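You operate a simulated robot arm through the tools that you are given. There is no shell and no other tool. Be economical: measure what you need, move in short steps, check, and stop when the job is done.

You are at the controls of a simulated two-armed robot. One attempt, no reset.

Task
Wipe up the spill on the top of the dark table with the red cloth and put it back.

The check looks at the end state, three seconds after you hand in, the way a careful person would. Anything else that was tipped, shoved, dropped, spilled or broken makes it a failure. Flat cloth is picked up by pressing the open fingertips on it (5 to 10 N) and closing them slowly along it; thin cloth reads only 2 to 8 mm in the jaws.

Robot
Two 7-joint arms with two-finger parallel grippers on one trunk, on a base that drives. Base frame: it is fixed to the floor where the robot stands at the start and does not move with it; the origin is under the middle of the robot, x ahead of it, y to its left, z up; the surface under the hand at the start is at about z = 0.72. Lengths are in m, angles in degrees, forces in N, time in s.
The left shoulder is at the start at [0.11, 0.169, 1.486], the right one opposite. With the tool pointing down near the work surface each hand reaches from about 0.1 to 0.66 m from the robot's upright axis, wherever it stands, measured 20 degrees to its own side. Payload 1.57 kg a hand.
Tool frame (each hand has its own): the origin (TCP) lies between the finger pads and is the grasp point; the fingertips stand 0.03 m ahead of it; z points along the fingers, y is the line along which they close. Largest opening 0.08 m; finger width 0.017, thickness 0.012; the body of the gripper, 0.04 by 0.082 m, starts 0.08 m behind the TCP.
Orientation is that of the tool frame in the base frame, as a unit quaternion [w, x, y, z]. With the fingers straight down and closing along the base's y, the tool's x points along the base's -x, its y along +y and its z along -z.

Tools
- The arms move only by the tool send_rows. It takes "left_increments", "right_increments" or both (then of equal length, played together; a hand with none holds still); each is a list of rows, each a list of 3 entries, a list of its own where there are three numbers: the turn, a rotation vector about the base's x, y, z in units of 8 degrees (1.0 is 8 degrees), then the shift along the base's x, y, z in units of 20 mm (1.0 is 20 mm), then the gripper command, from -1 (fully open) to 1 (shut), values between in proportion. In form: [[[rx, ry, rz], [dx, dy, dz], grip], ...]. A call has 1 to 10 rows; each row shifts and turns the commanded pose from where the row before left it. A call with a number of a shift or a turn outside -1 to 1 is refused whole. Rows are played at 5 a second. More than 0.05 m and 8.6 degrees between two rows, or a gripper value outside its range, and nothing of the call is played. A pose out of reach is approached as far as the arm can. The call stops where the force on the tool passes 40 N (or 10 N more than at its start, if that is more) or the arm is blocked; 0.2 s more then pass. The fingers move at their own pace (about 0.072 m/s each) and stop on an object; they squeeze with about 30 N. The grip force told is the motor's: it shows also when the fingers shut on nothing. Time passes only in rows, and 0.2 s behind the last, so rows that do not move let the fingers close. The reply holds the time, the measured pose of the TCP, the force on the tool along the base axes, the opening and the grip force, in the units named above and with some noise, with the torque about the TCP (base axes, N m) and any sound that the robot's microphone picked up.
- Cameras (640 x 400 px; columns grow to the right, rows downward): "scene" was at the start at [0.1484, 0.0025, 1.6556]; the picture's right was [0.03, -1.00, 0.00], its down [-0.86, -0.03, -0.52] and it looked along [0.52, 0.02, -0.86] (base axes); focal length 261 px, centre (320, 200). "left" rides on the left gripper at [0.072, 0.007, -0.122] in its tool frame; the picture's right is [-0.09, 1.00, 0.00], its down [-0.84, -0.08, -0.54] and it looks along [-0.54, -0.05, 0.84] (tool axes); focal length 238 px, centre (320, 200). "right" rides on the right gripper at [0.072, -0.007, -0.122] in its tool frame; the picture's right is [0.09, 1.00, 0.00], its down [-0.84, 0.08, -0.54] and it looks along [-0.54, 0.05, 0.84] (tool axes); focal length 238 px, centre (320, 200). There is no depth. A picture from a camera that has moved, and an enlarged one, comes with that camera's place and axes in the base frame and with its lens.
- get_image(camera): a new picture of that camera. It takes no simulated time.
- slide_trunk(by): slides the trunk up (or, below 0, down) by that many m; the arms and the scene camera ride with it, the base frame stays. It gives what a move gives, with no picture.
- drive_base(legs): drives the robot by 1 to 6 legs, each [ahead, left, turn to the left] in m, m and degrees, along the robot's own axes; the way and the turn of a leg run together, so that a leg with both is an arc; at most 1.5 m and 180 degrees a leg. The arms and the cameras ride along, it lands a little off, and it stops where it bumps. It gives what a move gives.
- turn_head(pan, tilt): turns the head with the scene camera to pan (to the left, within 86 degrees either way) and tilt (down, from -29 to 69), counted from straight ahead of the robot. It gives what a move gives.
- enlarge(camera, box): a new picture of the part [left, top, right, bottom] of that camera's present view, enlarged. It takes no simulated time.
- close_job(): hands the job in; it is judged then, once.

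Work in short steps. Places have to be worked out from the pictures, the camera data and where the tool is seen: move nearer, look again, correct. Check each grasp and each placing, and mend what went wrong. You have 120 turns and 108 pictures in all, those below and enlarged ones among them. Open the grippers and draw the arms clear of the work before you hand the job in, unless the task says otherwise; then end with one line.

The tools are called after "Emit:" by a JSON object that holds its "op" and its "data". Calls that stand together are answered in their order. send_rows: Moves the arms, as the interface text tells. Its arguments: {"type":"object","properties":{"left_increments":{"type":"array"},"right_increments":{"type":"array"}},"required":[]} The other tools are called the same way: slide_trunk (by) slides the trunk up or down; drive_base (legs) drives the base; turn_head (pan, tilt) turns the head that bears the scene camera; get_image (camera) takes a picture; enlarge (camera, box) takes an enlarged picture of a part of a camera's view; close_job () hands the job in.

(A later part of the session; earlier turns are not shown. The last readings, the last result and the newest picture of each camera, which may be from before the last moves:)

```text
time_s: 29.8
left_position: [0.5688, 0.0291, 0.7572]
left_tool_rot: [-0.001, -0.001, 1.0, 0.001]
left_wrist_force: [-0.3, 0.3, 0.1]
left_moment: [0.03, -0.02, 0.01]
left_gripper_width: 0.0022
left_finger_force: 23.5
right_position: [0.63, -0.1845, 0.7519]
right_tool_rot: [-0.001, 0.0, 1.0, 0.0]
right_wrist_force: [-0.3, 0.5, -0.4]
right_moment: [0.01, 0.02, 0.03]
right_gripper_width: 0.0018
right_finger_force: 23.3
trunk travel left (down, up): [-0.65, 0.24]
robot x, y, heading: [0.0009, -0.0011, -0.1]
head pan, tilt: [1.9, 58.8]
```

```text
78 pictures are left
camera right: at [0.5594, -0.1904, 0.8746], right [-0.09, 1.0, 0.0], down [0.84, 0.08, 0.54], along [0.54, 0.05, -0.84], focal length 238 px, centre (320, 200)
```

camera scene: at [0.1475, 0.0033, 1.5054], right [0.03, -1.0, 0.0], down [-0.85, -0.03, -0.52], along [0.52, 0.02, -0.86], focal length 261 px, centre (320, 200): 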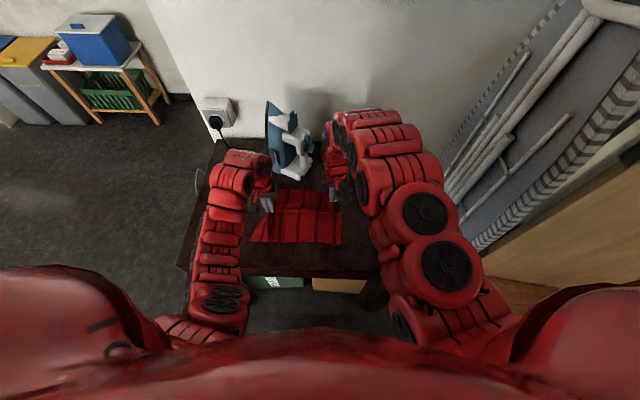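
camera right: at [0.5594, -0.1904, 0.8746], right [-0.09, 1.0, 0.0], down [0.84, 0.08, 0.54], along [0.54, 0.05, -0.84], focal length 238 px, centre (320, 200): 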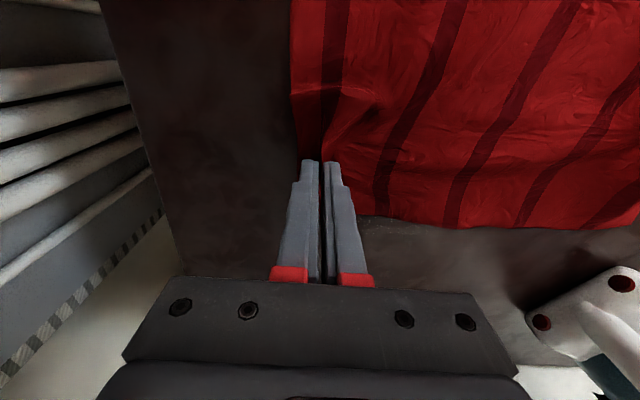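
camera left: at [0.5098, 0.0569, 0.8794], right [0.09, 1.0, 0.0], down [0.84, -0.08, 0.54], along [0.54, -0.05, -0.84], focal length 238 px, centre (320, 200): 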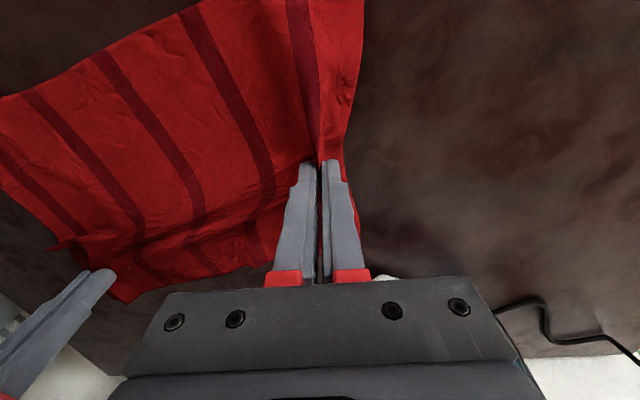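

Pressure was only 0–3 N on those passes; I lower 1.2 mm and go over the lanes from x 0.63 outward.

Emit:
{"op": "send_rows", "data": {"left_increments": [[[0, 0, 0], [0, 0, 0], 1], [[0, 0, 0], [0, 1, 0], 1], [[0, 0, 0], [0, 1, 0], 1], [[0, 0, 0], [0, 1, 0], 1], [[0, 0, 0], [0, 1, 0], 1], [[0, 0, 0], [0, 1, 0], 1], [[0, 0, 0], [0, 1, 0], 1]], "right_increments": [[[0, 0, 0], [0.6, 0, -0.06], 1], [[0, 0, 0], [0, 1, 0], 1], [[0, 0, 0], [0, 1, 0], 1], [[0, 0, 0], [0, 1, 0], 1], [[0, 0, 0], [0, 1, 0], 1], [[0, 0, 0], [0, 1, 0], 1], [[0, 0, 0], [0, 1, 0], 1]]}}

Emit:
{"op": "send_rows", "data": {"left_increments": [[[0, 0, 0], [0.3, 0, 0], 1], [[0, 0, 0], [0, -1, 0], 1], [[0, 0, 0], [0, -1, 0], 1], [[0, 0, 0], [0, -1, 0], 1], [[0, 0, 0], [0, -1, 0], 1], [[0, 0, 0], [0, -1, 0], 1], [[0, 0, 0], [0, -1, 0], 1]], "right_increments": [[[0, 0, 0], [0.7, 0, 0], 1], [[0, 0, 0], [0, -1, 0], 1], [[0, 0, 0], [0, -1, 0], 1], [[0, 0, 0], [0, -1, 0], 1], [[0, 0, 0], [0, -1, 0], 1], [[0, 0, 0], [0, -1, 0], 1], [[0, 0, 0], [0, -1, 0], 1]]}}

Emit:
{"op": "send_rows", "data": {"left_increments": [[[0, 0, 0], [0.3, -0.3, 0], 1], [[0, 0, 0], [0, 1, 0], 1], [[0, 0, 0], [0, 1, 0], 1], [[0, 0, 0], [0, 1, 0], 1], [[0, 0, 0], [0, 1, 0], 1], [[0, 0, 0], [0, 1, 0], 1], [[0, 0, 0], [0, 1, 0], 1]], "right_increments": [[[0, 0, 0], [0.7, 0, 0], 1], [[0, 0, 0], [0, 1, 0], 1], [[0, 0, 0], [0, 1, 0], 1], [[0, 0, 0], [0, 1, 0], 1], [[0, 0, 0], [0, 1, 0], 1], [[0, 0, 0], [0, 1, 0], 1], [[0, 0, 0], [0, 1, 0], 1]]}}

Emit:
{"op": "get_image", "data": {"camera": "right"}}

```text
time_s: 31.4
left_position: [0.571, 0.1512, 0.7587]
left_tool_rot: [0.0, 0.001, 1.0, 0.0]
left_wrist_force: [0.1, -1.0, -0.6]
left_moment: [0.0, -0.01, -0.03]
left_gripper_width: 0.0023
left_finger_force: 23.2
right_position: [0.6391, -0.0622, 0.7512]
right_tool_rot: [0.002, 0.0, 1.0, 0.0]
right_wrist_force: [-0.7, -4.7, 14.0]
right_moment: [-0.21, -0.01, 0.01]
right_gripper_width: 0.0022
right_finger_force: 23.6
trunk travel left (down, up): [-0.65, 0.24]
robot x, y, heading: [0.0011, -0.0015, 0.1]
head pan, tilt: [1.9, 58.8]
```

```text
time_s: 33.0
left_position: [0.575, 0.0313, 0.758]
left_tool_rot: [0.001, 0.0, 1.0, 0.0]
left_wrist_force: [0.3, -1.9, -0.4]
left_moment: [-0.08, -0.01, -0.03]
left_gripper_width: 0.0022
left_finger_force: 23.8
right_position: [0.6536, -0.1814, 0.7515]
right_tool_rot: [0.001, 0.0, 1.0, -0.001]
right_wrist_force: [-0.3, 7.7, 13.1]
right_moment: [0.21, -0.04, 0.04]
right_gripper_width: 0.0019
right_finger_force: 23.6
trunk travel left (down, up): [-0.65, 0.24]
robot x, y, heading: [-0.0026, 0.0042, 0.1]
head pan, tilt: [1.9, 58.8]
```

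```text
time_s: 34.5
left_position: [0.582, 0.1445, 0.7602]
left_tool_rot: [0.0, 0.001, 1.0, -0.001]
left_wrist_force: [-0.1, -1.4, 0.2]
left_moment: [-0.04, -0.01, 0.03]
left_gripper_width: 0.002
left_finger_force: 23.6
right_position: [0.6662, -0.0616, 0.751]
right_tool_rot: [0.0, 0.0, 1.0, -0.001]
right_wrist_force: [0.6, -5.8, 15.7]
right_moment: [-0.24, -0.07, 0.0]
right_gripper_width: 0.0019
right_finger_force: 24.1
trunk travel left (down, up): [-0.65, 0.24]
robot x, y, heading: [0.0004, 0.0004, 0.0]
head pan, tilt: [1.9, 58.8]
```

```text
77 pictures are left
camera right: at [0.596, -0.0688, 0.8731], right [-0.09, 1.0, 0.0], down [0.84, 0.08, 0.54], along [0.54, 0.05, -0.84], focal length 238 px, centre (320, 200)
```

right: 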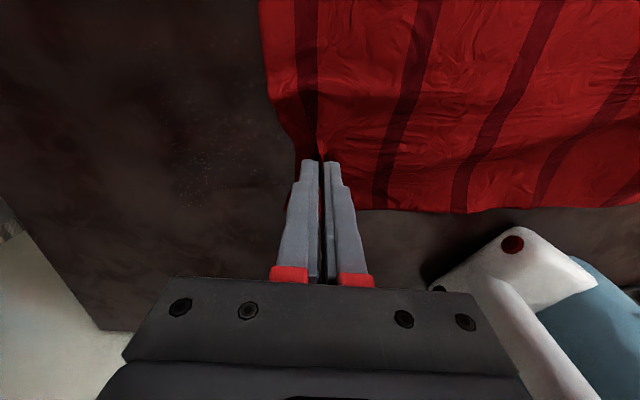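

14 N passes look good; I check the residue.

Emit:
{"op": "enlarge", "data": {"camera": "right", "box": [80, 60, 300, 198]}}

```text
2.90 times, centred on (190, 129) of right
camera zoom: at [0.596, -0.0688, 0.8731], right [-0.09, 1.0, 0.0], down [0.84, 0.08, 0.54], along [0.54, 0.05, -0.84], focal length 691 px, centre (697, 406)
```

zoom: 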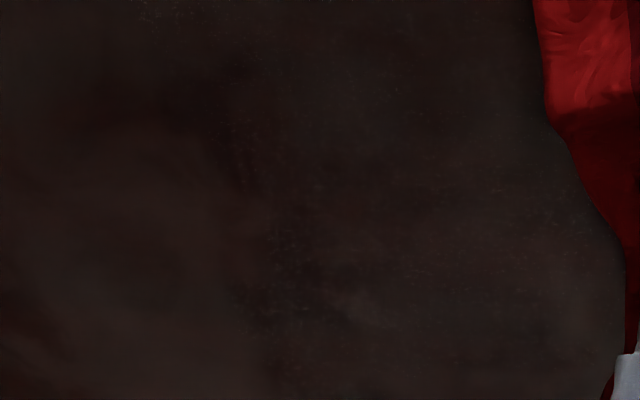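

Faint speckles remain. I do the outer lanes at 0.675–0.685 and then repeat the lanes inward with pressure.

Emit:
{"op": "send_rows", "data": {"left_increments": [[[0, 0, 0], [0.2, -0.3, 0], 1], [[0, 0, 0], [0, -1, 0], 1], [[0, 0, 0], [0, -1, 0], 1], [[0, 0, 0], [0, -1, 0], 1], [[0, 0, 0], [0, -1, 0], 1], [[0, 0, 0], [0, -1, 0], 1], [[0, 0, 0], [0, -1, 0], 1]], "right_increments": [[[0, 0, 0], [0.6, 0, 0], 1], [[0, 0, 0], [0, -1, 0], 1], [[0, 0, 0], [0, -1, 0], 1], [[0, 0, 0], [0, -1, 0], 1], [[0, 0, 0], [0, -1, 0], 1], [[0, 0, 0], [0, -1, 0], 1], [[0, 0, 0], [0, -1, 0], 1]]}}

Emit:
{"op": "send_rows", "data": {"left_increments": [[[0, 0, 0], [0, 0, 0], 1], [[0, 0, 0], [0, 1, 0], 1], [[0, 0, 0], [0, 1, 0], 1], [[0, 0, 0], [0, 1, 0], 1], [[0, 0, 0], [0, 1, 0], 1], [[0, 0, 0], [0, 1, 0], 1], [[0, 0, 0], [0, 1, 0], 1]], "right_increments": [[[0, 0, 0], [-0.7, 0, 0], 1], [[0, 0, 0], [-0.1, 1, 0], 1], [[0, 0, 0], [0, 1, 0], 1], [[0, 0, 0], [0, 1, 0], 1], [[0, 0, 0], [0, 1, 0], 1], [[0, 0, 0], [0, 1, 0], 1], [[0, 0, 0], [0, 1, 0], 1]]}}

Emit:
{"op": "send_rows", "data": {"left_increments": [[[0, 0, 0], [-0.3, 0, 0], 1], [[0, 0, 0], [0, -1, 0], 1], [[0, 0, 0], [0, -1, 0], 1], [[0, 0, 0], [0, -1, 0], 1], [[0, 0, 0], [0, -1, 0], 1], [[0, 0, 0], [0, -1, 0], 1], [[0, 0, 0], [0, -1, 0], 1]], "right_increments": [[[0, 0, 0], [-0.9, 0, 0], 1], [[0, 0, 0], [-0.1, -1, 0], 1], [[0, 0, 0], [0, -1, 0], 1], [[0, 0, 0], [0, -1, 0], 1], [[0, 0, 0], [0, -1, 0], 1], [[0, 0, 0], [0, -1, 0], 1], [[0, 0, 0], [0, -1, 0], 1]]}}

Emit:
{"op": "send_rows", "data": {"left_increments": [[[0, 0, 0], [-0.3, 0, 0], 1], [[0, 0, 0], [0, 1, 0], 1], [[0, 0, 0], [0, 1, 0], 1], [[0, 0, 0], [0, 1, 0], 1], [[0, 0, 0], [0, 1, 0], 1], [[0, 0, 0], [0, 1, 0], 1], [[0, 0, 0], [0, 1, 0], 1]], "right_increments": [[[0, 0, 0], [-0.8, 0, 0], 1], [[0, 0, 0], [0, 1, 0], 1], [[0, 0, 0], [0, 1, 0], 1], [[0, 0, 0], [0, 1, 0], 1], [[0, 0, 0], [0, 1, 0], 1], [[0, 0, 0], [0, 1, 0], 1], [[0, 0, 0], [0, 1, 0], 1]]}}

Emit:
{"op": "send_rows", "data": {"left_increments": [[[0, 0, 0], [0, 0, 0], 1], [[0, 0, 0], [0, -1, 0], 1], [[0, 0, 0], [0, -1, 0], 1], [[0, 0, 0], [0, -1, 0], 1], [[0, 0, 0], [0, -1, 0], 1], [[0, 0, 0], [0, -1, 0], 1], [[0, 0, 0], [0, -1, 0], 1]], "right_increments": [[[0, 0, 0], [-0.8, 0, 0], 1], [[0, 0, 0], [0, -1, 0], 1], [[0, 0, 0], [0, -1, 0], 1], [[0, 0, 0], [0, -1, 0], 1], [[0, 0, 0], [0, -1, 0], 1], [[0, 0, 0], [0, -1, 0], 1], [[0, 0, 0], [0, -1, 0], 1]]}}

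Emit:
{"op": "send_rows", "data": {"left_increments": [[[0, 0, 0], [0, 1, 0], 1], [[0, 0, 0], [0, 1, 0], 1], [[0, 0, 0], [0, 1, 0], 1], [[0, 0, 0], [0, 1, 0], 1], [[0, 0, 0], [0, 1, 0], 1], [[0, 0, 0], [0, 1, 0], 1], [[0, 0, 0], [0, 1, 0], 1], [[0, 0, 0], [0, 1, 0], 1]], "right_increments": [[[0, 0, 0], [-0.5, 1, 0], 1], [[0, 0, 0], [0, 1, 0], 1], [[0, 0, 0], [0, 1, 0], 1], [[0, 0, 0], [0, 1, 0], 1], [[0, 0, 0], [0, 1, 0], 1], [[0, 0, 0], [0, 1, 0], 1], [[0, 0, 0], [0, 1, 0.2], 1], [[0, 0, 0], [0, 1, 0.2], 1]]}}

Emit:
{"op": "get_image", "data": {"camera": "right"}}

Emit:
{"op": "enlarge", "data": {"camera": "right", "box": [60, 80, 300, 230]}}

```text
time_s: 36.1
left_position: [0.5851, 0.0187, 0.7608]
left_tool_rot: [0.001, 0.0, 1.0, -0.001]
left_wrist_force: [0.1, -0.3, -1.0]
left_moment: [-0.02, 0.02, 0.03]
left_gripper_width: 0.0022
left_finger_force: 24.1
right_position: [0.678, -0.1838, 0.7513]
right_tool_rot: [0.001, 0.0, 1.0, -0.001]
right_wrist_force: [-0.1, 7.1, 16.9]
right_moment: [0.17, -0.01, 0.04]
right_gripper_width: 0.0021
right_finger_force: 23.6
trunk travel left (down, up): [-0.65, 0.24]
robot x, y, heading: [0.0044, -0.0037, -0.0]
head pan, tilt: [1.9, 58.8]
```

```text
time_s: 37.8
left_position: [0.5847, 0.1381, 0.7613]
left_tool_rot: [0.001, 0.001, 1.0, 0.0]
left_wrist_force: [0.8, 0.3, -0.9]
left_moment: [0.01, 0.02, 0.01]
left_gripper_width: 0.002
left_finger_force: 23.7
right_position: [0.6639, -0.0626, 0.7509]
right_tool_rot: [0.003, 0.0, 1.0, 0.0]
right_wrist_force: [-0.5, -9.5, 24.0]
right_moment: [-0.36, -0.02, 0.01]
right_gripper_width: 0.0015
right_finger_force: 23.0
trunk travel left (down, up): [-0.65, 0.24]
robot x, y, heading: [0.0025, -0.0014, 0.1]
head pan, tilt: [1.9, 58.8]
```

```text
time_s: 39.4
left_position: [0.5783, 0.018, 0.76]
left_tool_rot: [0.001, 0.0, 1.0, 0.0]
left_wrist_force: [-0.2, 0.2, -0.3]
left_moment: [0.04, -0.01, 0.0]
left_gripper_width: 0.0022
left_finger_force: 23.7
right_position: [0.6425, -0.1834, 0.7507]
right_tool_rot: [0.0, 0.0, 1.0, -0.001]
right_wrist_force: [-0.2, 8.1, 20.0]
right_moment: [0.25, -0.03, 0.04]
right_gripper_width: 0.002
right_finger_force: 23.4
trunk travel left (down, up): [-0.65, 0.24]
robot x, y, heading: [-0.0022, -0.0007, -0.1]
head pan, tilt: [1.9, 58.8]
```

```text
time_s: 41.0
left_position: [0.5727, 0.1381, 0.76]
left_tool_rot: [0.0, 0.0, 1.0, 0.001]
left_wrist_force: [0.8, 0.1, -0.1]
left_moment: [0.0, -0.01, 0.02]
left_gripper_width: 0.0021
left_finger_force: 23.9
right_position: [0.6273, -0.0649, 0.7513]
right_tool_rot: [0.0, 0.001, 1.0, -0.001]
right_wrist_force: [1.2, -5.8, 18.2]
right_moment: [-0.23, -0.04, -0.01]
right_gripper_width: 0.0022
right_finger_force: 23.8
trunk travel left (down, up): [-0.65, 0.24]
robot x, y, heading: [-0.0017, 0.0001, 0.1]
head pan, tilt: [1.9, 58.8]
```

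```text
time_s: 42.5
left_position: [0.5722, 0.0188, 0.7585]
left_tool_rot: [0.0, -0.001, 1.0, 0.0]
left_wrist_force: [-0.1, -0.3, -0.6]
left_moment: [0.03, 0.01, 0.02]
left_gripper_width: 0.002
left_finger_force: 24.0
right_position: [0.6116, -0.1834, 0.7514]
right_tool_rot: [-0.001, 0.0, 1.0, 0.0]
right_wrist_force: [0.3, 5.3, 11.4]
right_moment: [0.12, -0.03, 0.0]
right_gripper_width: 0.002
right_finger_force: 23.6
trunk travel left (down, up): [-0.65, 0.24]
robot x, y, heading: [0.0051, -0.0032, -0.1]
head pan, tilt: [1.9, 58.8]
```

```text
time_s: 44.4
left_position: [0.5721, 0.1791, 0.759]
left_tool_rot: [0.0, 0.001, 1.0, 0.0]
left_wrist_force: [-0.4, -0.1, -1.0]
left_moment: [-0.03, 0.03, -0.02]
left_gripper_width: 0.0025
left_finger_force: 23.8
right_position: [0.6005, -0.0237, 0.7588]
right_tool_rot: [0.0, 0.0, 1.0, 0.0]
right_wrist_force: [-0.3, -0.3, 0.2]
right_moment: [0.02, 0.01, 0.0]
right_gripper_width: 0.0021
right_finger_force: 23.8
trunk travel left (down, up): [-0.65, 0.24]
robot x, y, heading: [0.0025, 0.0023, -0.0]
head pan, tilt: [1.9, 58.8]
```

```text
75 pictures are left
camera right: at [0.5311, -0.0287, 0.8801], right [-0.09, 1.0, 0.0], down [0.84, 0.08, 0.54], along [0.54, 0.05, -0.84], focal length 238 px, centre (320, 200)
```

right: 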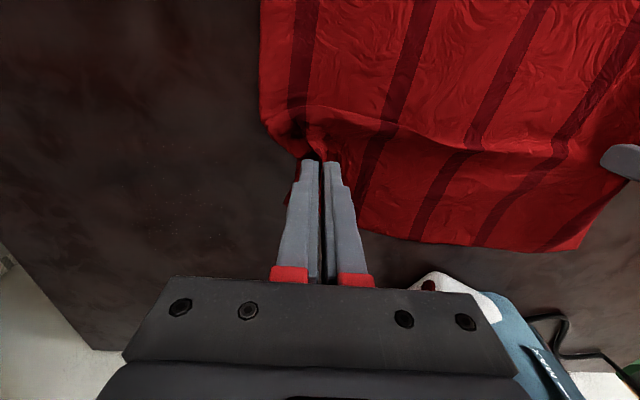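

```text
2.67 times, centred on (180, 155) of right
camera zoom: at [0.5311, -0.0287, 0.8801], right [-0.09, 1.0, 0.0], down [0.84, 0.08, 0.54], along [0.54, 0.05, -0.84], focal length 636 px, centre (693, 320)
```

zoom: 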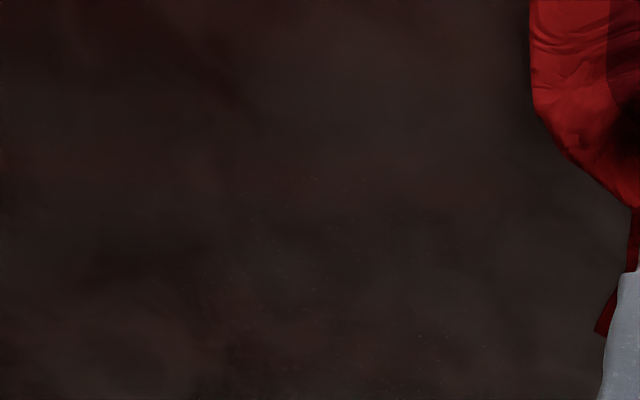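

Nearly clean; only faint specks. One more round of offset lanes for certainty.

Emit:
{"op": "send_rows", "data": {"left_increments": [[[0, 0, 0], [0, -1, 0], 1], [[0, 0, 0], [0, -1, 0], 1], [[0, 0, 0], [0, -1, 0], 1], [[0, 0, 0], [0, -1, 0], 1], [[0, 0, 0], [0, -1, 0], 1], [[0, 0, 0], [0, -1, 0], 1], [[0, 0, 0], [0, -1, 0], 1], [[0, 0, 0], [0, -1, 0], 1]], "right_increments": [[[0, 0, 0], [0.9, -1, -0.4], 1], [[0, 0, 0], [0, -1, 0], 1], [[0, 0, 0], [0, -1, 0], 1], [[0, 0, 0], [0, -1, 0], 1], [[0, 0, 0], [0, -1, 0], 1], [[0, 0, 0], [0, -1, 0], 1], [[0, 0, 0], [0, -1, 0], 1], [[0, 0, 0], [0, -1, 0], 1]]}}

Emit:
{"op": "send_rows", "data": {"left_increments": [[[0, 0, 0], [0, 0, 0], 1], [[0, 0, 0], [0, 1, 0], 1], [[0, 0, 0], [0, 1, 0], 1], [[0, 0, 0], [0, 1, 0], 1], [[0, 0, 0], [0, 1, 0], 1], [[0, 0, 0], [0, 1, 0], 1], [[0, 0, 0], [0, 1, 0], 1]], "right_increments": [[[0, 0, 0], [0.8, 0, 0], 1], [[0, 0, 0], [0, 1, 0], 1], [[0, 0, 0], [0, 1, 0], 1], [[0, 0, 0], [0, 1, 0], 1], [[0, 0, 0], [0, 1, 0], 1], [[0, 0, 0], [0, 1, 0], 1], [[0, 0, 0], [0, 1, 0], 1]]}}

Emit:
{"op": "send_rows", "data": {"left_increments": [[[0, 0, 0], [0.3, 0, 0], 1], [[0, 0, 0], [0, -1, 0], 1], [[0, 0, 0], [0, -1, 0], 1], [[0, 0, 0], [0, -1, 0], 1], [[0, 0, 0], [0, -1, 0], 1], [[0, 0, 0], [0, -1, 0], 1], [[0, 0, 0], [0, -1, 0], 1]], "right_increments": [[[0, 0, 0], [0.8, 0, 0], 1], [[0, 0, 0], [0, -1, 0], 1], [[0, 0, 0], [0, -1, 0], 1], [[0, 0, 0], [0, -1, 0], 1], [[0, 0, 0], [0, -1, 0], 1], [[0, 0, 0], [0, -1, 0], 1], [[0, 0, 0], [0, -1, 0], 1]]}}

Emit:
{"op": "send_rows", "data": {"left_increments": [[[0, 0, 0], [0.3, 0, 0], 1], [[0, 0, 0], [0, 1, 0], 1], [[0, 0, 0], [0, 1, 0], 1], [[0, 0, 0], [0, 1, 0], 1], [[0, 0, 0], [0, 1, 0], 1], [[0, 0, 0], [0, 1, 0], 1], [[0, 0, 0], [0, 1, 0], 1]], "right_increments": [[[0, 0, 0], [0.8, 0, 0], 1], [[0, 0, 0], [0, 1, 0], 1], [[0, 0, 0], [0, 1, 0], 1], [[0, 0, 0], [0, 1, 0], 1], [[0, 0, 0], [0, 1, 0], 1], [[0, 0, 0], [0, 1, 0], 1], [[0, 0, 0], [0, 1, 0], 1]]}}

Emit:
{"op": "send_rows", "data": {"left_increments": [[[0, 0, 0], [0.2, 0, 0], 1], [[0, 0, 0], [0, -1, 0], 1], [[0, 0, 0], [0, -1, 0], 1], [[0, 0, 0], [0, -1, 0], 1], [[0, 0, 0], [0, -1, 0], 1], [[0, 0, 0], [0, -1, 0], 1], [[0, 0, 0], [0, -1, 0], 1]], "right_increments": [[[0, 0, 0], [0.7, 0, 0], 1], [[0, 0, 0], [0, -1, 0], 1], [[0, 0, 0], [0, -1, 0], 1], [[0, 0, 0], [0, -1, 0], 1], [[0, 0, 0], [0, -1, 0], 1], [[0, 0, 0], [0, -1, 0], 1], [[0, 0, 0], [0, -1, 0], 1]]}}

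Emit:
{"op": "send_rows", "data": {"left_increments": [[[0, 0, 0], [0, 1, 0], 1], [[0, 0, 0], [0, 1, 0], 1], [[0, 0, 0], [0, 1, 0], 1], [[0, 0, 0], [0, 1, 0], 1], [[0, 0, 0], [0, 1, 0], 1], [[0, 0, 0], [0, 1, 0], 1], [[0, 0, 0], [-0.3, 1, 0], 1], [[0, 0, 0], [-0.3, 1, 0], 1], [[0, 0, 0], [-0.2, 1, 0], 1]], "right_increments": [[[0, 0, 0], [-0.9, 1, 0], 1], [[0, 0, 0], [-0.4, 1, 0], 1], [[0, 0, 0], [0, 1, 0], 1], [[0, 0, 0], [0, 1, 0], 1], [[0, 0, 0], [0, 1, 0], 1], [[0, 0, 0], [0, 1, 0], 1], [[0, 0, 0], [-0.9, 1, 0.2], 1], [[0, 0, 0], [-0.9, 1, 0.2], 1], [[0, 0, 0], [-0.9, 1, 0], 1]]}}

Emit:
{"op": "get_image", "data": {"camera": "right"}}

Emit:
{"op": "enlarge", "data": {"camera": "right", "box": [40, 100, 280, 250]}}

Emit:
{"op": "get_image", "data": {"camera": "scene"}}

```text
time_s: 46.1
left_position: [0.5736, 0.018, 0.7577]
left_tool_rot: [0.0, -0.001, 1.0, 0.0]
left_wrist_force: [0.5, -0.9, 0.1]
left_moment: [0.01, 0.02, 0.01]
left_gripper_width: 0.0023
left_finger_force: 23.8
right_position: [0.6184, -0.1827, 0.7513]
right_tool_rot: [0.0, 0.0, 1.0, -0.002]
right_wrist_force: [0.7, 7.5, 17.1]
right_moment: [0.22, -0.03, -0.03]
right_gripper_width: 0.0019
right_finger_force: 23.7
trunk travel left (down, up): [-0.65, 0.24]
robot x, y, heading: [0.002, 0.0003, -0.1]
head pan, tilt: [1.9, 58.8]
```

```text
time_s: 47.8
left_position: [0.5729, 0.1398, 0.758]
left_tool_rot: [0.0, 0.0, 1.0, 0.0]
left_wrist_force: [0.5, 0.2, -0.1]
left_moment: [0.0, 0.0, -0.01]
left_gripper_width: 0.0023
left_finger_force: 23.4
right_position: [0.6348, -0.0621, 0.7519]
right_tool_rot: [0.001, 0.001, 1.0, -0.001]
right_wrist_force: [0.4, -3.5, 13.6]
right_moment: [-0.13, -0.01, -0.01]
right_gripper_width: 0.0022
right_finger_force: 23.8
trunk travel left (down, up): [-0.65, 0.24]
robot x, y, heading: [0.0017, -0.001, 0.1]
head pan, tilt: [1.9, 58.8]
```

```text
time_s: 49.4
left_position: [0.5808, 0.0159, 0.7609]
left_tool_rot: [0.001, 0.0, 1.0, -0.001]
left_wrist_force: [0.8, 0.2, 0.4]
left_moment: [0.02, -0.02, -0.01]
left_gripper_width: 0.0024
left_finger_force: 23.9
right_position: [0.6515, -0.184, 0.7527]
right_tool_rot: [0.0, 0.0, 1.0, 0.0]
right_wrist_force: [0.7, 4.1, 9.6]
right_moment: [0.09, -0.03, 0.02]
right_gripper_width: 0.0021
right_finger_force: 23.9
trunk travel left (down, up): [-0.65, 0.24]
robot x, y, heading: [0.0017, 0.0021, 0.1]
head pan, tilt: [1.9, 58.8]
```

```text
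time_s: 51.0
left_position: [0.5839, 0.1387, 0.7604]
left_tool_rot: [0.001, -0.001, 1.0, 0.001]
left_wrist_force: [0.4, 0.0, -0.4]
left_moment: [-0.04, -0.03, -0.03]
left_gripper_width: 0.0023
left_finger_force: 23.9
right_position: [0.6673, -0.0639, 0.7517]
right_tool_rot: [0.0, -0.001, 1.0, -0.001]
right_wrist_force: [-1.3, -6.7, 18.6]
right_moment: [-0.21, 0.06, -0.01]
right_gripper_width: 0.002
right_finger_force: 23.6
trunk travel left (down, up): [-0.65, 0.24]
robot x, y, heading: [-0.0028, 0.0006, 0.1]
head pan, tilt: [1.9, 58.8]
```

```text
time_s: 51.4
left_position: [0.5886, 0.1383, 0.7605]
left_tool_rot: [0.001, 0.001, 1.0, -0.001]
left_wrist_force: [0.8, 0.7, -0.1]
left_moment: [0.0, 0.02, 0.02]
left_gripper_width: 0.002
left_finger_force: 24.1
right_position: [0.678, -0.0596, 0.7513]
right_tool_rot: [-0.004, 0.0, 1.0, 0.0]
right_wrist_force: [-8.1, 0.0, 20.7]
right_moment: [-0.08, 0.31, 0.0]
right_gripper_width: 0.0021
right_finger_force: 23.4
trunk travel left (down, up): [-0.65, 0.24]
robot x, y, heading: [0.0017, -0.0029, 0.1]
head pan, tilt: [1.9, 58.8]
stopped in row 2 (right hand): the force on the tool passed its limit at 61 N (the readings are from after the stop); the commanded pose is now the measured one
```

```text
time_s: 52.5
left_position: [0.5869, 0.2336, 0.7589]
left_tool_rot: [0.0, -0.002, 1.0, 0.0]
left_wrist_force: [-0.7, 0.1, 0.0]
left_moment: [-0.01, -0.01, -0.03]
left_gripper_width: 0.0022
left_finger_force: 23.9
right_position: [0.6514, 0.032, 0.7505]
right_tool_rot: [-0.003, 0.0, 1.0, 0.0]
right_wrist_force: [-7.2, -2.0, 19.9]
right_moment: [-0.13, 0.18, -0.02]
right_gripper_width: 0.0022
right_finger_force: 23.3
trunk travel left (down, up): [-0.65, 0.24]
robot x, y, heading: [-0.0024, -0.0034, -0.2]
head pan, tilt: [1.9, 58.8]
stopped in row 5 (right hand): the force on the tool passed its limit at 52 N (the readings are from after the stop); the commanded pose is now the measured one
```

```text
73 pictures are left
camera right: at [0.5819, 0.0261, 0.8735], right [-0.09, 1.0, 0.0], down [0.84, 0.08, 0.54], along [0.54, 0.05, -0.84], focal length 238 px, centre (320, 200)
```

right: 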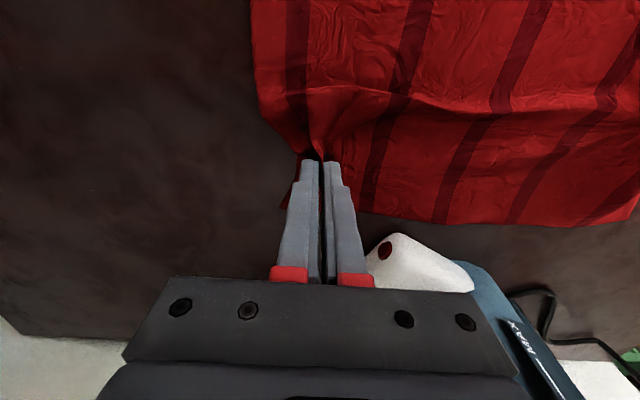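

```text
2.67 times, centred on (160, 175) of right
camera zoom: at [0.5819, 0.0261, 0.8735], right [-0.09, 1.0, 0.0], down [0.84, 0.08, 0.54], along [0.54, 0.05, -0.84], focal length 636 px, centre (747, 267)
```

zoom: 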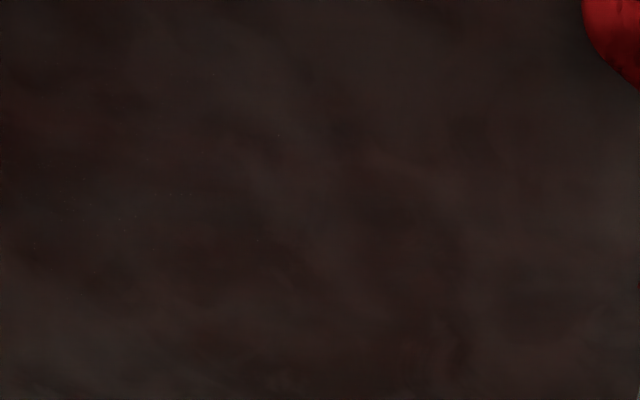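

```text
71 pictures are left
camera scene: at [0.1449, 0.0034, 1.5059], right [0.03, -1.0, 0.0], down [-0.85, -0.03, -0.52], along [0.52, 0.02, -0.85], focal length 261 px, centre (320, 200)
```

scene: 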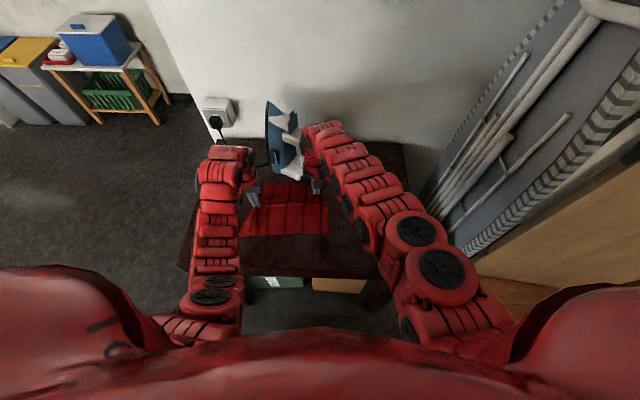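

The spill area looks clean and the iron hasn't moved. I lift the right pinch slightly and bring both hands back to where they gripped: right (.592,.099), left (.554,.323).

Emit:
{"op": "send_rows", "data": {"left_increments": [[[0, 0, 0], [0, 0, 0], 1], [[0, 0, 0], [-0.3, 0.5, 0], 1], [[0, 0, 0], [-0.4, 0.8, 0], 1], [[0, 0, 0], [-0.4, 0.8, 0], 1], [[0, 0, 0], [-0.4, 0.8, 0], 1], [[0, 0, 0], [-0.15, 0.8, 0], 1], [[0, 0, 0], [0, 0.75, 0], 1]], "right_increments": [[[0, 0, 0], [-0.5, 0, 0.4], 1], [[0, 0, 0], [-0.9, 0.3, 0], 1], [[0, 0, 0], [-0.9, 0.7, 0], 1], [[0, 0, 0], [-0.7, 0.7, 0], 1], [[0, 0, 0], [0, 0.7, 0], 1], [[0, 0, 0], [0, 0.7, 0], 1], [[0, 0, 0], [0, 0.25, 0], 1]]}}

Emit:
{"op": "get_image", "data": {"camera": "right"}}

Emit:
{"op": "get_image", "data": {"camera": "left"}}

```text
time_s: 54.1
left_position: [0.5554, 0.3228, 0.7592]
left_tool_rot: [0.0, 0.0, 1.0, 0.0]
left_wrist_force: [0.5, -1.6, -0.2]
left_moment: [-0.05, -0.01, -0.04]
left_gripper_width: 0.0022
left_finger_force: 23.7
right_position: [0.5925, 0.1007, 0.7568]
right_tool_rot: [-0.005, 0.001, 1.0, 0.0]
right_wrist_force: [0.0, 1.7, 1.0]
right_moment: [0.06, 0.0, -0.07]
right_gripper_width: 0.002
right_finger_force: 23.4
trunk travel left (down, up): [-0.65, 0.24]
robot x, y, heading: [-0.0006, 0.0011, 0.0]
head pan, tilt: [1.9, 58.8]
```

```text
70 pictures are left
camera right: at [0.5236, 0.0936, 0.8787], right [-0.09, 1.0, 0.0], down [0.84, 0.08, 0.53], along [0.53, 0.05, -0.84], focal length 238 px, centre (320, 200)
```

right: 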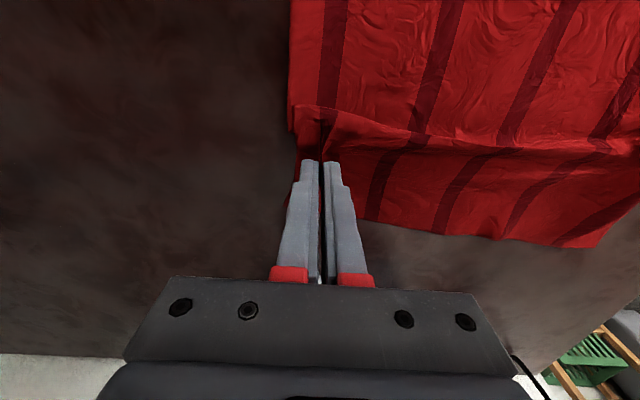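

```text
69 pictures are left
camera left: at [0.4842, 0.3282, 0.88], right [0.09, 1.0, 0.0], down [0.84, -0.08, 0.54], along [0.54, -0.05, -0.84], focal length 238 px, centre (320, 200)
```

left: 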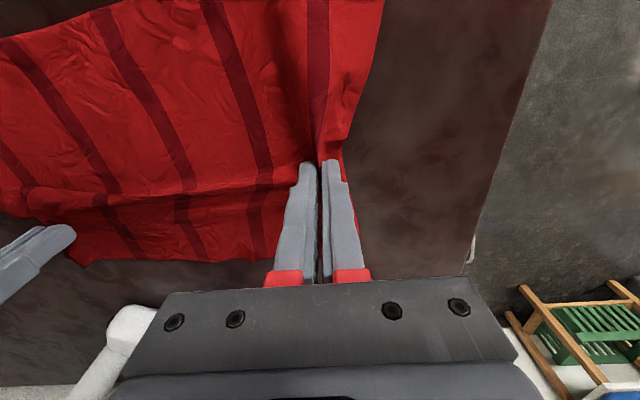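

The cloth is back in y, but a crosswise fold lies near the grip line, so its near edge is about 4 cm too far out. I lower, open slowly, lift off and look.

Emit:
{"op": "send_rows", "data": {"left_increments": [[[0, 0, 0], [0, 0.1, -0.2], 1], [[0, 0, 0], [0, 0.1, -0.1], 1], [[0, 0, 0], [0, 0, 0], 0.8], [[0, 0, 0], [0, 0, 0], 0.4], [[0, 0, 0], [0, 0, 0], 0], [[0, 0, 0], [0, 0, 0], -0.3], [[0, 0, 0], [0, 0, 0.4], -0.3], [[0, 0, 0], [0, 0, 1], -0.3], [[0, 0, 0], [0, 0, 1], -0.3], [[0, 0, 0], [-1, 0, 1], -0.3]], "right_increments": [[[0, 0, 0], [0, -0.1, -0.2], 1], [[0, 0, 0], [0, -0.1, -0.1], 1], [[0, 0, 0], [0, 0, 0], 0.8], [[0, 0, 0], [0, 0, 0], 0.4], [[0, 0, 0], [0, 0, 0], 0], [[0, 0, 0], [0, 0, 0], -0.3], [[0, 0, 0], [0, 0, 0.4], -0.3], [[0, 0, 0], [0, 0, 1], -0.3], [[0, 0, 0], [0, 0, 1], -0.3], [[0, 0, 0], [-1, 0, 1], -0.3]]}}

Emit:
{"op": "send_rows", "data": {"left_increments": [[[0, 0, 0], [-1, 0, 1], -0.3], [[0, 0, 0], [-1, 0, 1], -0.3], [[0, 0, 0], [-1, 0, 1], -0.3], [[0, 0, 0], [-1, 0, 0], -0.3]], "right_increments": [[[0, 0, 0], [-1, 0, 1], -0.3], [[0, 0, 0], [-1, 0, 1], -0.3], [[0, 0, 0], [-1, 0, 1], -0.3], [[0, 0, 0], [-1, 0, 0], -0.3]]}}

Emit:
{"op": "get_image", "data": {"camera": "right"}}

Emit:
{"op": "get_image", "data": {"camera": "left"}}

Emit:
{"op": "get_image", "data": {"camera": "scene"}}

```text
time_s: 56.3
left_position: [0.5335, 0.3266, 0.8199]
left_tool_rot: [0.0, 0.0, 1.0, -0.001]
left_wrist_force: [0.3, 0.6, 0.0]
left_moment: [-0.02, -0.04, -0.03]
left_gripper_width: 0.052
left_finger_force: 0.1
right_position: [0.57, 0.0965, 0.8195]
right_tool_rot: [-0.003, 0.0, 1.0, 0.0]
right_wrist_force: [-0.3, 0.2, 0.4]
right_moment: [0.02, -0.02, -0.02]
right_gripper_width: 0.0521
right_finger_force: 0.2
trunk travel left (down, up): [-0.65, 0.24]
robot x, y, heading: [-0.0009, 0.0031, -0.1]
head pan, tilt: [1.9, 58.8]
```

```text
time_s: 57.3
left_position: [0.4938, 0.3256, 0.8375]
left_tool_rot: [0.003, 0.0, 1.0, -0.001]
left_wrist_force: [-0.1, 0.3, 0.1]
left_moment: [0.0, 0.0, 0.01]
left_gripper_width: 0.0519
left_finger_force: 0.1
left hand out of reach, approached as far as the arm can: row 2, 3
right_position: [0.5344, 0.1225, 0.8511]
right_tool_rot: [-0.005, 0.001, 1.0, -0.001]
right_wrist_force: [-0.3, -0.5, 0.0]
right_moment: [-0.01, 0.01, -0.01]
right_gripper_width: 0.052
right_finger_force: 0.0
right hand out of reach, approached as far as the arm can: row 1, 2, 3, 4
trunk travel left (down, up): [-0.65, 0.24]
robot x, y, heading: [0.0011, -0.0006, -0.0]
head pan, tilt: [1.9, 58.8]
```

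```text
68 pictures are left
camera right: at [0.4667, 0.1173, 0.9735], right [-0.09, 1.0, 0.0], down [0.84, 0.08, 0.53], along [0.53, 0.05, -0.85], focal length 238 px, centre (320, 200)
```

right: 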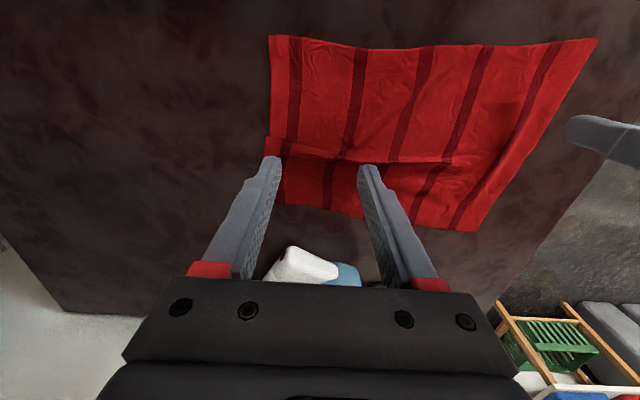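

```text
67 pictures are left
camera left: at [0.422, 0.3321, 0.9578], right [0.09, 1.0, 0.0], down [0.83, -0.07, 0.55], along [0.54, -0.05, -0.84], focal length 238 px, centre (320, 200)
```

left: 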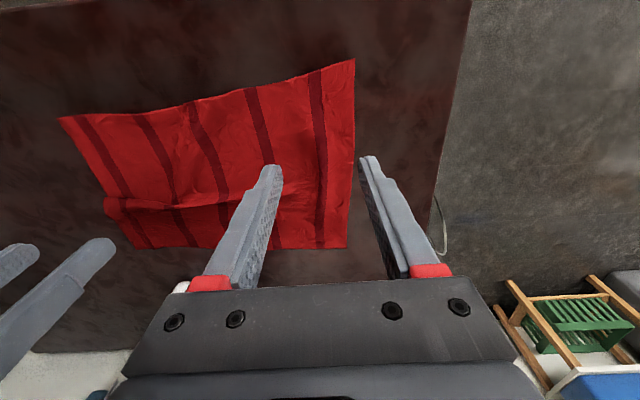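

```text
66 pictures are left
camera scene: at [0.1467, 0.0025, 1.5058], right [0.03, -1.0, 0.0], down [-0.85, -0.03, -0.52], along [0.52, 0.02, -0.85], focal length 261 px, centre (320, 200)
```

scene: 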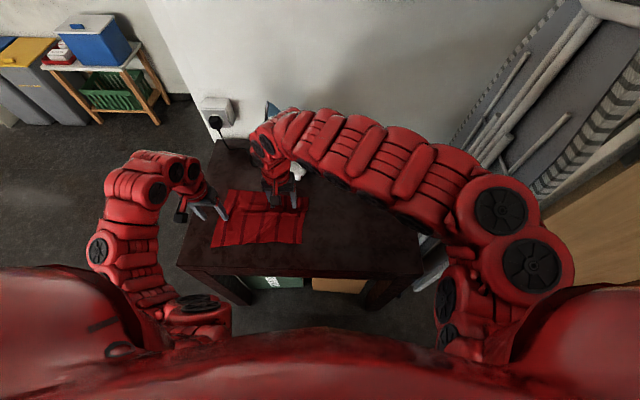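

All corners are within 1 cm except the near right one, which is ~4.5 cm too far out because of a fold. I raise the trunk for closer reach, move the right arm clear, and use the left hand on that corner.

Emit:
{"op": "slide_trunk", "data": {"by": 0.15}}

Emit:
{"op": "send_rows", "data": {"right_increments": [[[0, 0, 0], [0, -1, 0], -0.3], [[0, 0, 0], [0, -1, 0], -0.3], [[0, 0, 0], [0, -1, 0], -0.3], [[0, 0, 0], [0, -1, 0], -0.3], [[0, 0, 0], [0, -1, 0], -0.3], [[0, 0, 0], [0, -1, 0], -0.3], [[0, 0, 0], [0, -1, 0], -0.3], [[0, 0, 0], [0, -1, 0], -0.3], [[0, 0, 0], [0, -1, 0], -0.3], [[0, 0, 0], [0, -1, 0], -0.3]]}}

Emit:
{"op": "send_rows", "data": {"left_increments": [[[0, 0, 0], [0, -1, -0.5], -0.25], [[0, 0, 0], [0, -1, -0.5], -0.25], [[0, 0, 0], [0, -1, -0.5], -0.25], [[0, 0, 0], [0, -1, -0.5], -0.25], [[0, 0, 0], [0, -1, -0.5], -0.25], [[0, 0, 0], [0, -1, -0.5], -0.25], [[0, 0, 0], [0, -1, -0.5], -0.25], [[0, 0, 0], [0, -1, -0.5], -0.25], [[0, 0, 0], [0, -1, -0.5], -0.25], [[0, 0, 0], [0, -1, -0.5], -0.25]], "right_increments": [[[0, 0, 0], [0, -1, 0], -0.3], [[0, 0, 0], [0, -1, 0], -0.3], [[0, 0, 0], [0, 0, 0], -0.3], [[0, 0, 0], [0, 0, 0], -0.3], [[0, 0, 0], [0, 0, 0], -0.3], [[0, 0, 0], [0, 0, 0], -0.3], [[0, 0, 0], [0, 0, 0], -0.3], [[0, 0, 0], [0, 0, 0], -0.3], [[0, 0, 0], [0, 0, 0], -0.3], [[0, 0, 0], [0, 0, 0], -0.3]]}}

Emit:
{"op": "get_image", "data": {"camera": "left"}}

Emit:
{"op": "get_image", "data": {"camera": "scene"}}

```text
time_s: 59.1
left_position: [0.4953, 0.3251, 0.9872]
left_tool_rot: [0.002, 0.0, 1.0, 0.0]
left_wrist_force: [-0.7, 0.6, 0.0]
left_moment: [0.01, -0.01, 0.01]
left_gripper_width: 0.0521
left_finger_force: 0.0
right_position: [0.5377, 0.1239, 1.001]
right_tool_rot: [-0.005, 0.001, 1.0, -0.001]
right_wrist_force: [0.0, -0.1, -0.8]
right_moment: [0.0, -0.01, 0.02]
right_gripper_width: 0.052
right_finger_force: 0.1
trunk travel left (down, up): [-0.8, 0.09]
robot x, y, heading: [-0.0003, 0.0018, -0.2]
head pan, tilt: [1.9, 58.8]
```

```text
time_s: 61.3
left_position: [0.4942, 0.3256, 0.9874]
left_tool_rot: [0.003, -0.001, 1.0, -0.001]
left_wrist_force: [0.1, 0.1, -1.1]
left_moment: [0.0, -0.02, 0.01]
left_gripper_width: 0.052
left_finger_force: 0.0
right_position: [0.5993, -0.0477, 0.9689]
right_tool_rot: [-0.007, 0.0, 1.0, -0.001]
right_wrist_force: [-0.6, 0.0, 0.1]
right_moment: [0.04, 0.01, -0.01]
right_gripper_width: 0.052
right_finger_force: 0.0
right hand out of reach, approached as far as the arm can: row 1, 2, 3, 4, 5, 6, 7, 8, 9, 10
trunk travel left (down, up): [-0.8, 0.09]
robot x, y, heading: [0.0017, -0.0042, 0.1]
head pan, tilt: [1.9, 58.8]
```

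```text
time_s: 63.5
left_position: [0.4961, 0.126, 0.8882]
left_tool_rot: [0.002, -0.002, 1.0, 0.0]
left_wrist_force: [0.3, 0.2, -1.1]
left_moment: [0.0, 0.0, 0.04]
left_gripper_width: 0.0499
left_finger_force: 0.0
right_position: [0.6061, -0.0863, 0.9675]
right_tool_rot: [-0.006, 0.001, 1.0, 0.0]
right_wrist_force: [0.2, -0.5, -0.2]
right_moment: [-0.01, 0.03, 0.0]
right_gripper_width: 0.0521
right_finger_force: 0.0
right hand out of reach, approached as far as the arm can: row 1, 2
trunk travel left (down, up): [-0.8, 0.09]
robot x, y, heading: [0.0019, -0.0006, -0.0]
head pan, tilt: [1.9, 58.8]
```

```text
65 pictures are left
camera left: at [0.4238, 0.132, 1.0092], right [0.09, 1.0, 0.0], down [0.83, -0.07, 0.55], along [0.54, -0.05, -0.84], focal length 238 px, centre (320, 200)
```

left: 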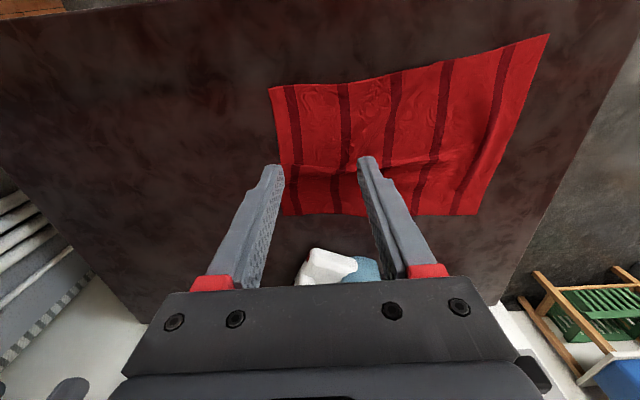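

```text
64 pictures are left
camera scene: at [0.1484, 0.0019, 1.6556], right [0.03, -1.0, 0.0], down [-0.86, -0.03, -0.52], along [0.52, 0.02, -0.86], focal length 261 px, centre (320, 200)
```

scene: 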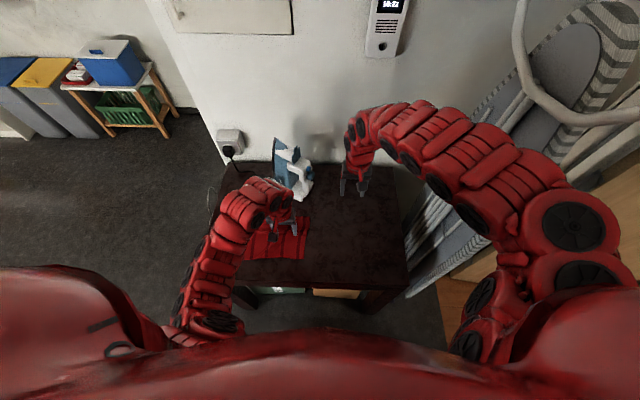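

Left hand moves over the near right corner at (0.478, 0.104) and down to 1–2 cm above.

Emit:
{"op": "send_rows", "data": {"left_increments": [[[0, 0, 0], [-0.3, -0.4, -1], -0.25], [[0, 0, 0], [-0.3, -0.4, -1], -0.25], [[0, 0, 0], [-0.3, -0.3, -1], -0.25], [[0, 0, 0], [0, 0, -1], -0.25], [[0, 0, 0], [0, 0, -1], -0.25], [[0, 0, 0], [0, 0, -1], -0.25], [[0, 0, 0], [0, 0, -0.5], -0.25]]}}

Emit:
{"op": "get_image", "data": {"camera": "left"}}

```text
time_s: 65.1
left_position: [0.4766, 0.1031, 0.7562]
left_tool_rot: [0.003, -0.001, 1.0, -0.001]
left_wrist_force: [-0.9, 0.6, -0.6]
left_moment: [-0.02, -0.02, -0.01]
left_gripper_width: 0.05
left_finger_force: 0.0
right_position: [0.6047, -0.0855, 0.9671]
right_tool_rot: [-0.006, 0.001, 1.0, -0.001]
right_wrist_force: [-0.1, 0.5, -0.6]
right_moment: [0.0, 0.02, -0.04]
right_gripper_width: 0.0523
right_finger_force: 0.1
trunk travel left (down, up): [-0.8, 0.09]
robot x, y, heading: [-0.0062, 0.0007, -0.0]
head pan, tilt: [1.9, 58.8]
```

```text
63 pictures are left
camera left: at [0.4053, 0.1087, 0.8777], right [0.09, 1.0, 0.0], down [0.83, -0.08, 0.55], along [0.54, -0.05, -0.84], focal length 238 px, centre (320, 200)
```

left: 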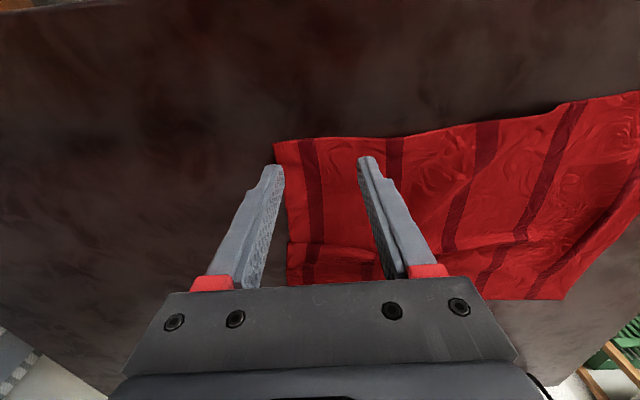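

Well placed; shift 5 mm left, press down and close slowly.

Emit:
{"op": "send_rows", "data": {"left_increments": [[[0, 0, 0], [0, 0.25, 0], -0.25], [[0, 0, 0], [0, 0, -0.15], -0.25], [[0, 0, 0], [0, 0, -0.1], -0.25], [[0, 0, 0], [0, 0, -0.05], -0.25]]}}

```text
time_s: 66.1
left_position: [0.4765, 0.1078, 0.7517]
left_tool_rot: [0.004, -0.001, 1.0, -0.001]
left_wrist_force: [1.4, -0.5, 2.9]
left_moment: [-0.02, -0.02, 0.0]
left_gripper_width: 0.0499
left_finger_force: 0.1
right_position: [0.6056, -0.0869, 0.9682]
right_tool_rot: [-0.006, 0.001, 1.0, 0.0]
right_wrist_force: [0.7, 0.1, -0.1]
right_moment: [0.01, -0.04, -0.01]
right_gripper_width: 0.052
right_finger_force: 0.1
trunk travel left (down, up): [-0.8, 0.09]
robot x, y, heading: [0.0031, 0.002, 0.2]
head pan, tilt: [1.9, 58.8]
```

Light contact (3 N); a touch more, then close, lift 4 mm and pull 4 cm toward the robot.

Emit:
{"op": "send_rows", "data": {"left_increments": [[[0, 0, 0], [0, 0, -0.04], -0.1], [[0, 0, 0], [0, 0, 0], 0.1], [[0, 0, 0], [0, 0, 0], 0.3], [[0, 0, 0], [0, 0, 0], 0.5], [[0, 0, 0], [0, 0, 0], 0.7], [[0, 0, 0], [0, 0, 0], 0.85], [[0, 0, 0], [0, 0, 0], 1], [[0, 0, 0], [0, 0, 0], 1]]}}

Emit:
{"op": "send_rows", "data": {"left_increments": [[[0, 0, 0], [0, 0, 0.25], 1], [[0, 0, 0], [-0.5, 0, 0], 1], [[0, 0, 0], [-0.5, -0.05, 0], 1], [[0, 0, 0], [-0.5, -0.05, 0], 1], [[0, 0, 0], [-0.5, -0.1, 0], 1], [[0, 0, 0], [-0.2, -0.1, 0], 1]]}}

Emit:
{"op": "get_image", "data": {"camera": "left"}}

Emit:
{"op": "get_image", "data": {"camera": "right"}}

Emit:
{"op": "enlarge", "data": {"camera": "scene", "box": [200, 140, 420, 278]}}

```text
time_s: 67.9
left_position: [0.4756, 0.1091, 0.7507]
left_tool_rot: [0.004, 0.0, 1.0, 0.0]
left_wrist_force: [1.1, 1.6, 28.8]
left_moment: [0.01, 0.02, -0.02]
left_gripper_width: 0.0026
left_finger_force: 23.5
right_position: [0.6045, -0.0859, 0.969]
right_tool_rot: [-0.005, 0.001, 1.0, 0.0]
right_wrist_force: [0.1, 0.7, 0.3]
right_moment: [0.01, 0.0, -0.01]
right_gripper_width: 0.052
right_finger_force: 0.1
trunk travel left (down, up): [-0.8, 0.09]
robot x, y, heading: [-0.0042, -0.0014, -0.2]
head pan, tilt: [1.9, 58.8]
```

```text
time_s: 69.3
left_position: [0.4327, 0.1035, 0.7545]
left_tool_rot: [0.001, 0.0, 1.0, -0.001]
left_wrist_force: [0.9, 0.8, 0.4]
left_moment: [-0.03, 0.0, -0.01]
left_gripper_width: 0.002
left_finger_force: 23.4
right_position: [0.6053, -0.0862, 0.9669]
right_tool_rot: [-0.006, 0.001, 1.0, -0.001]
right_wrist_force: [0.6, 0.4, 0.6]
right_moment: [-0.02, 0.03, 0.0]
right_gripper_width: 0.0519
right_finger_force: 0.1
trunk travel left (down, up): [-0.8, 0.09]
robot x, y, heading: [-0.0002, 0.0011, 0.1]
head pan, tilt: [1.9, 58.8]
```

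```text
62 pictures are left
camera left: at [0.3604, 0.1094, 0.876], right [0.09, 1.0, 0.0], down [0.83, -0.08, 0.55], along [0.54, -0.05, -0.84], focal length 238 px, centre (320, 200)
```

left: 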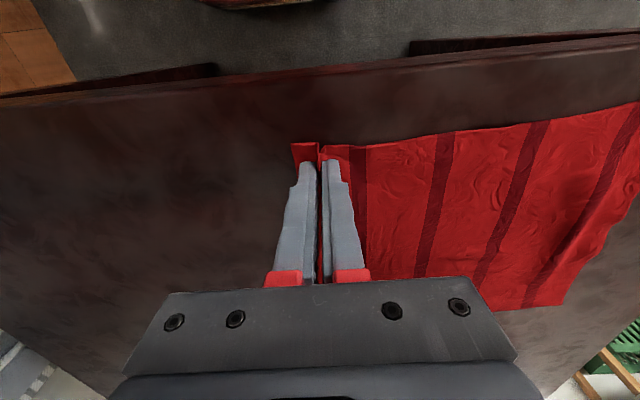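

```text
61 pictures are left
camera right: at [0.537, -0.0919, 1.0902], right [-0.09, 1.0, 0.0], down [0.84, 0.08, 0.53], along [0.53, 0.05, -0.85], focal length 238 px, centre (320, 200)
```

right: 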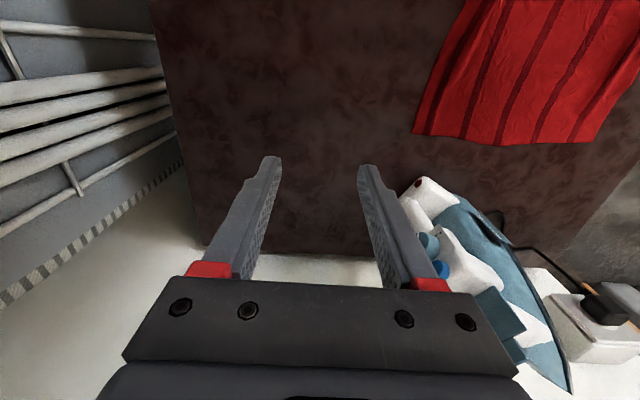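

```text
2.90 times, centred on (310, 209) of scene
camera zoom: at [0.1486, 0.0024, 1.6556], right [0.03, -1.0, 0.0], down [-0.86, -0.03, -0.52], along [0.52, 0.02, -0.86], focal length 758 px, centre (349, 174)
```

zoom: 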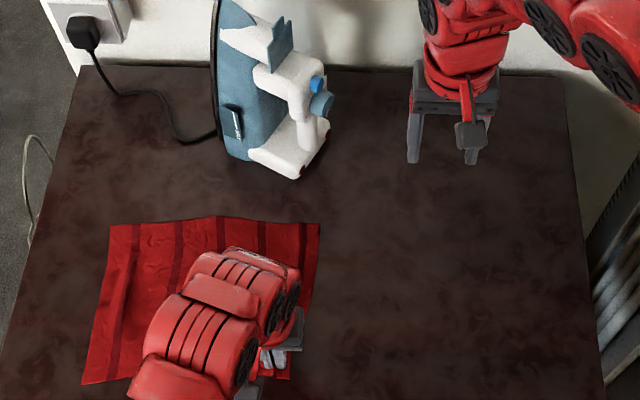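

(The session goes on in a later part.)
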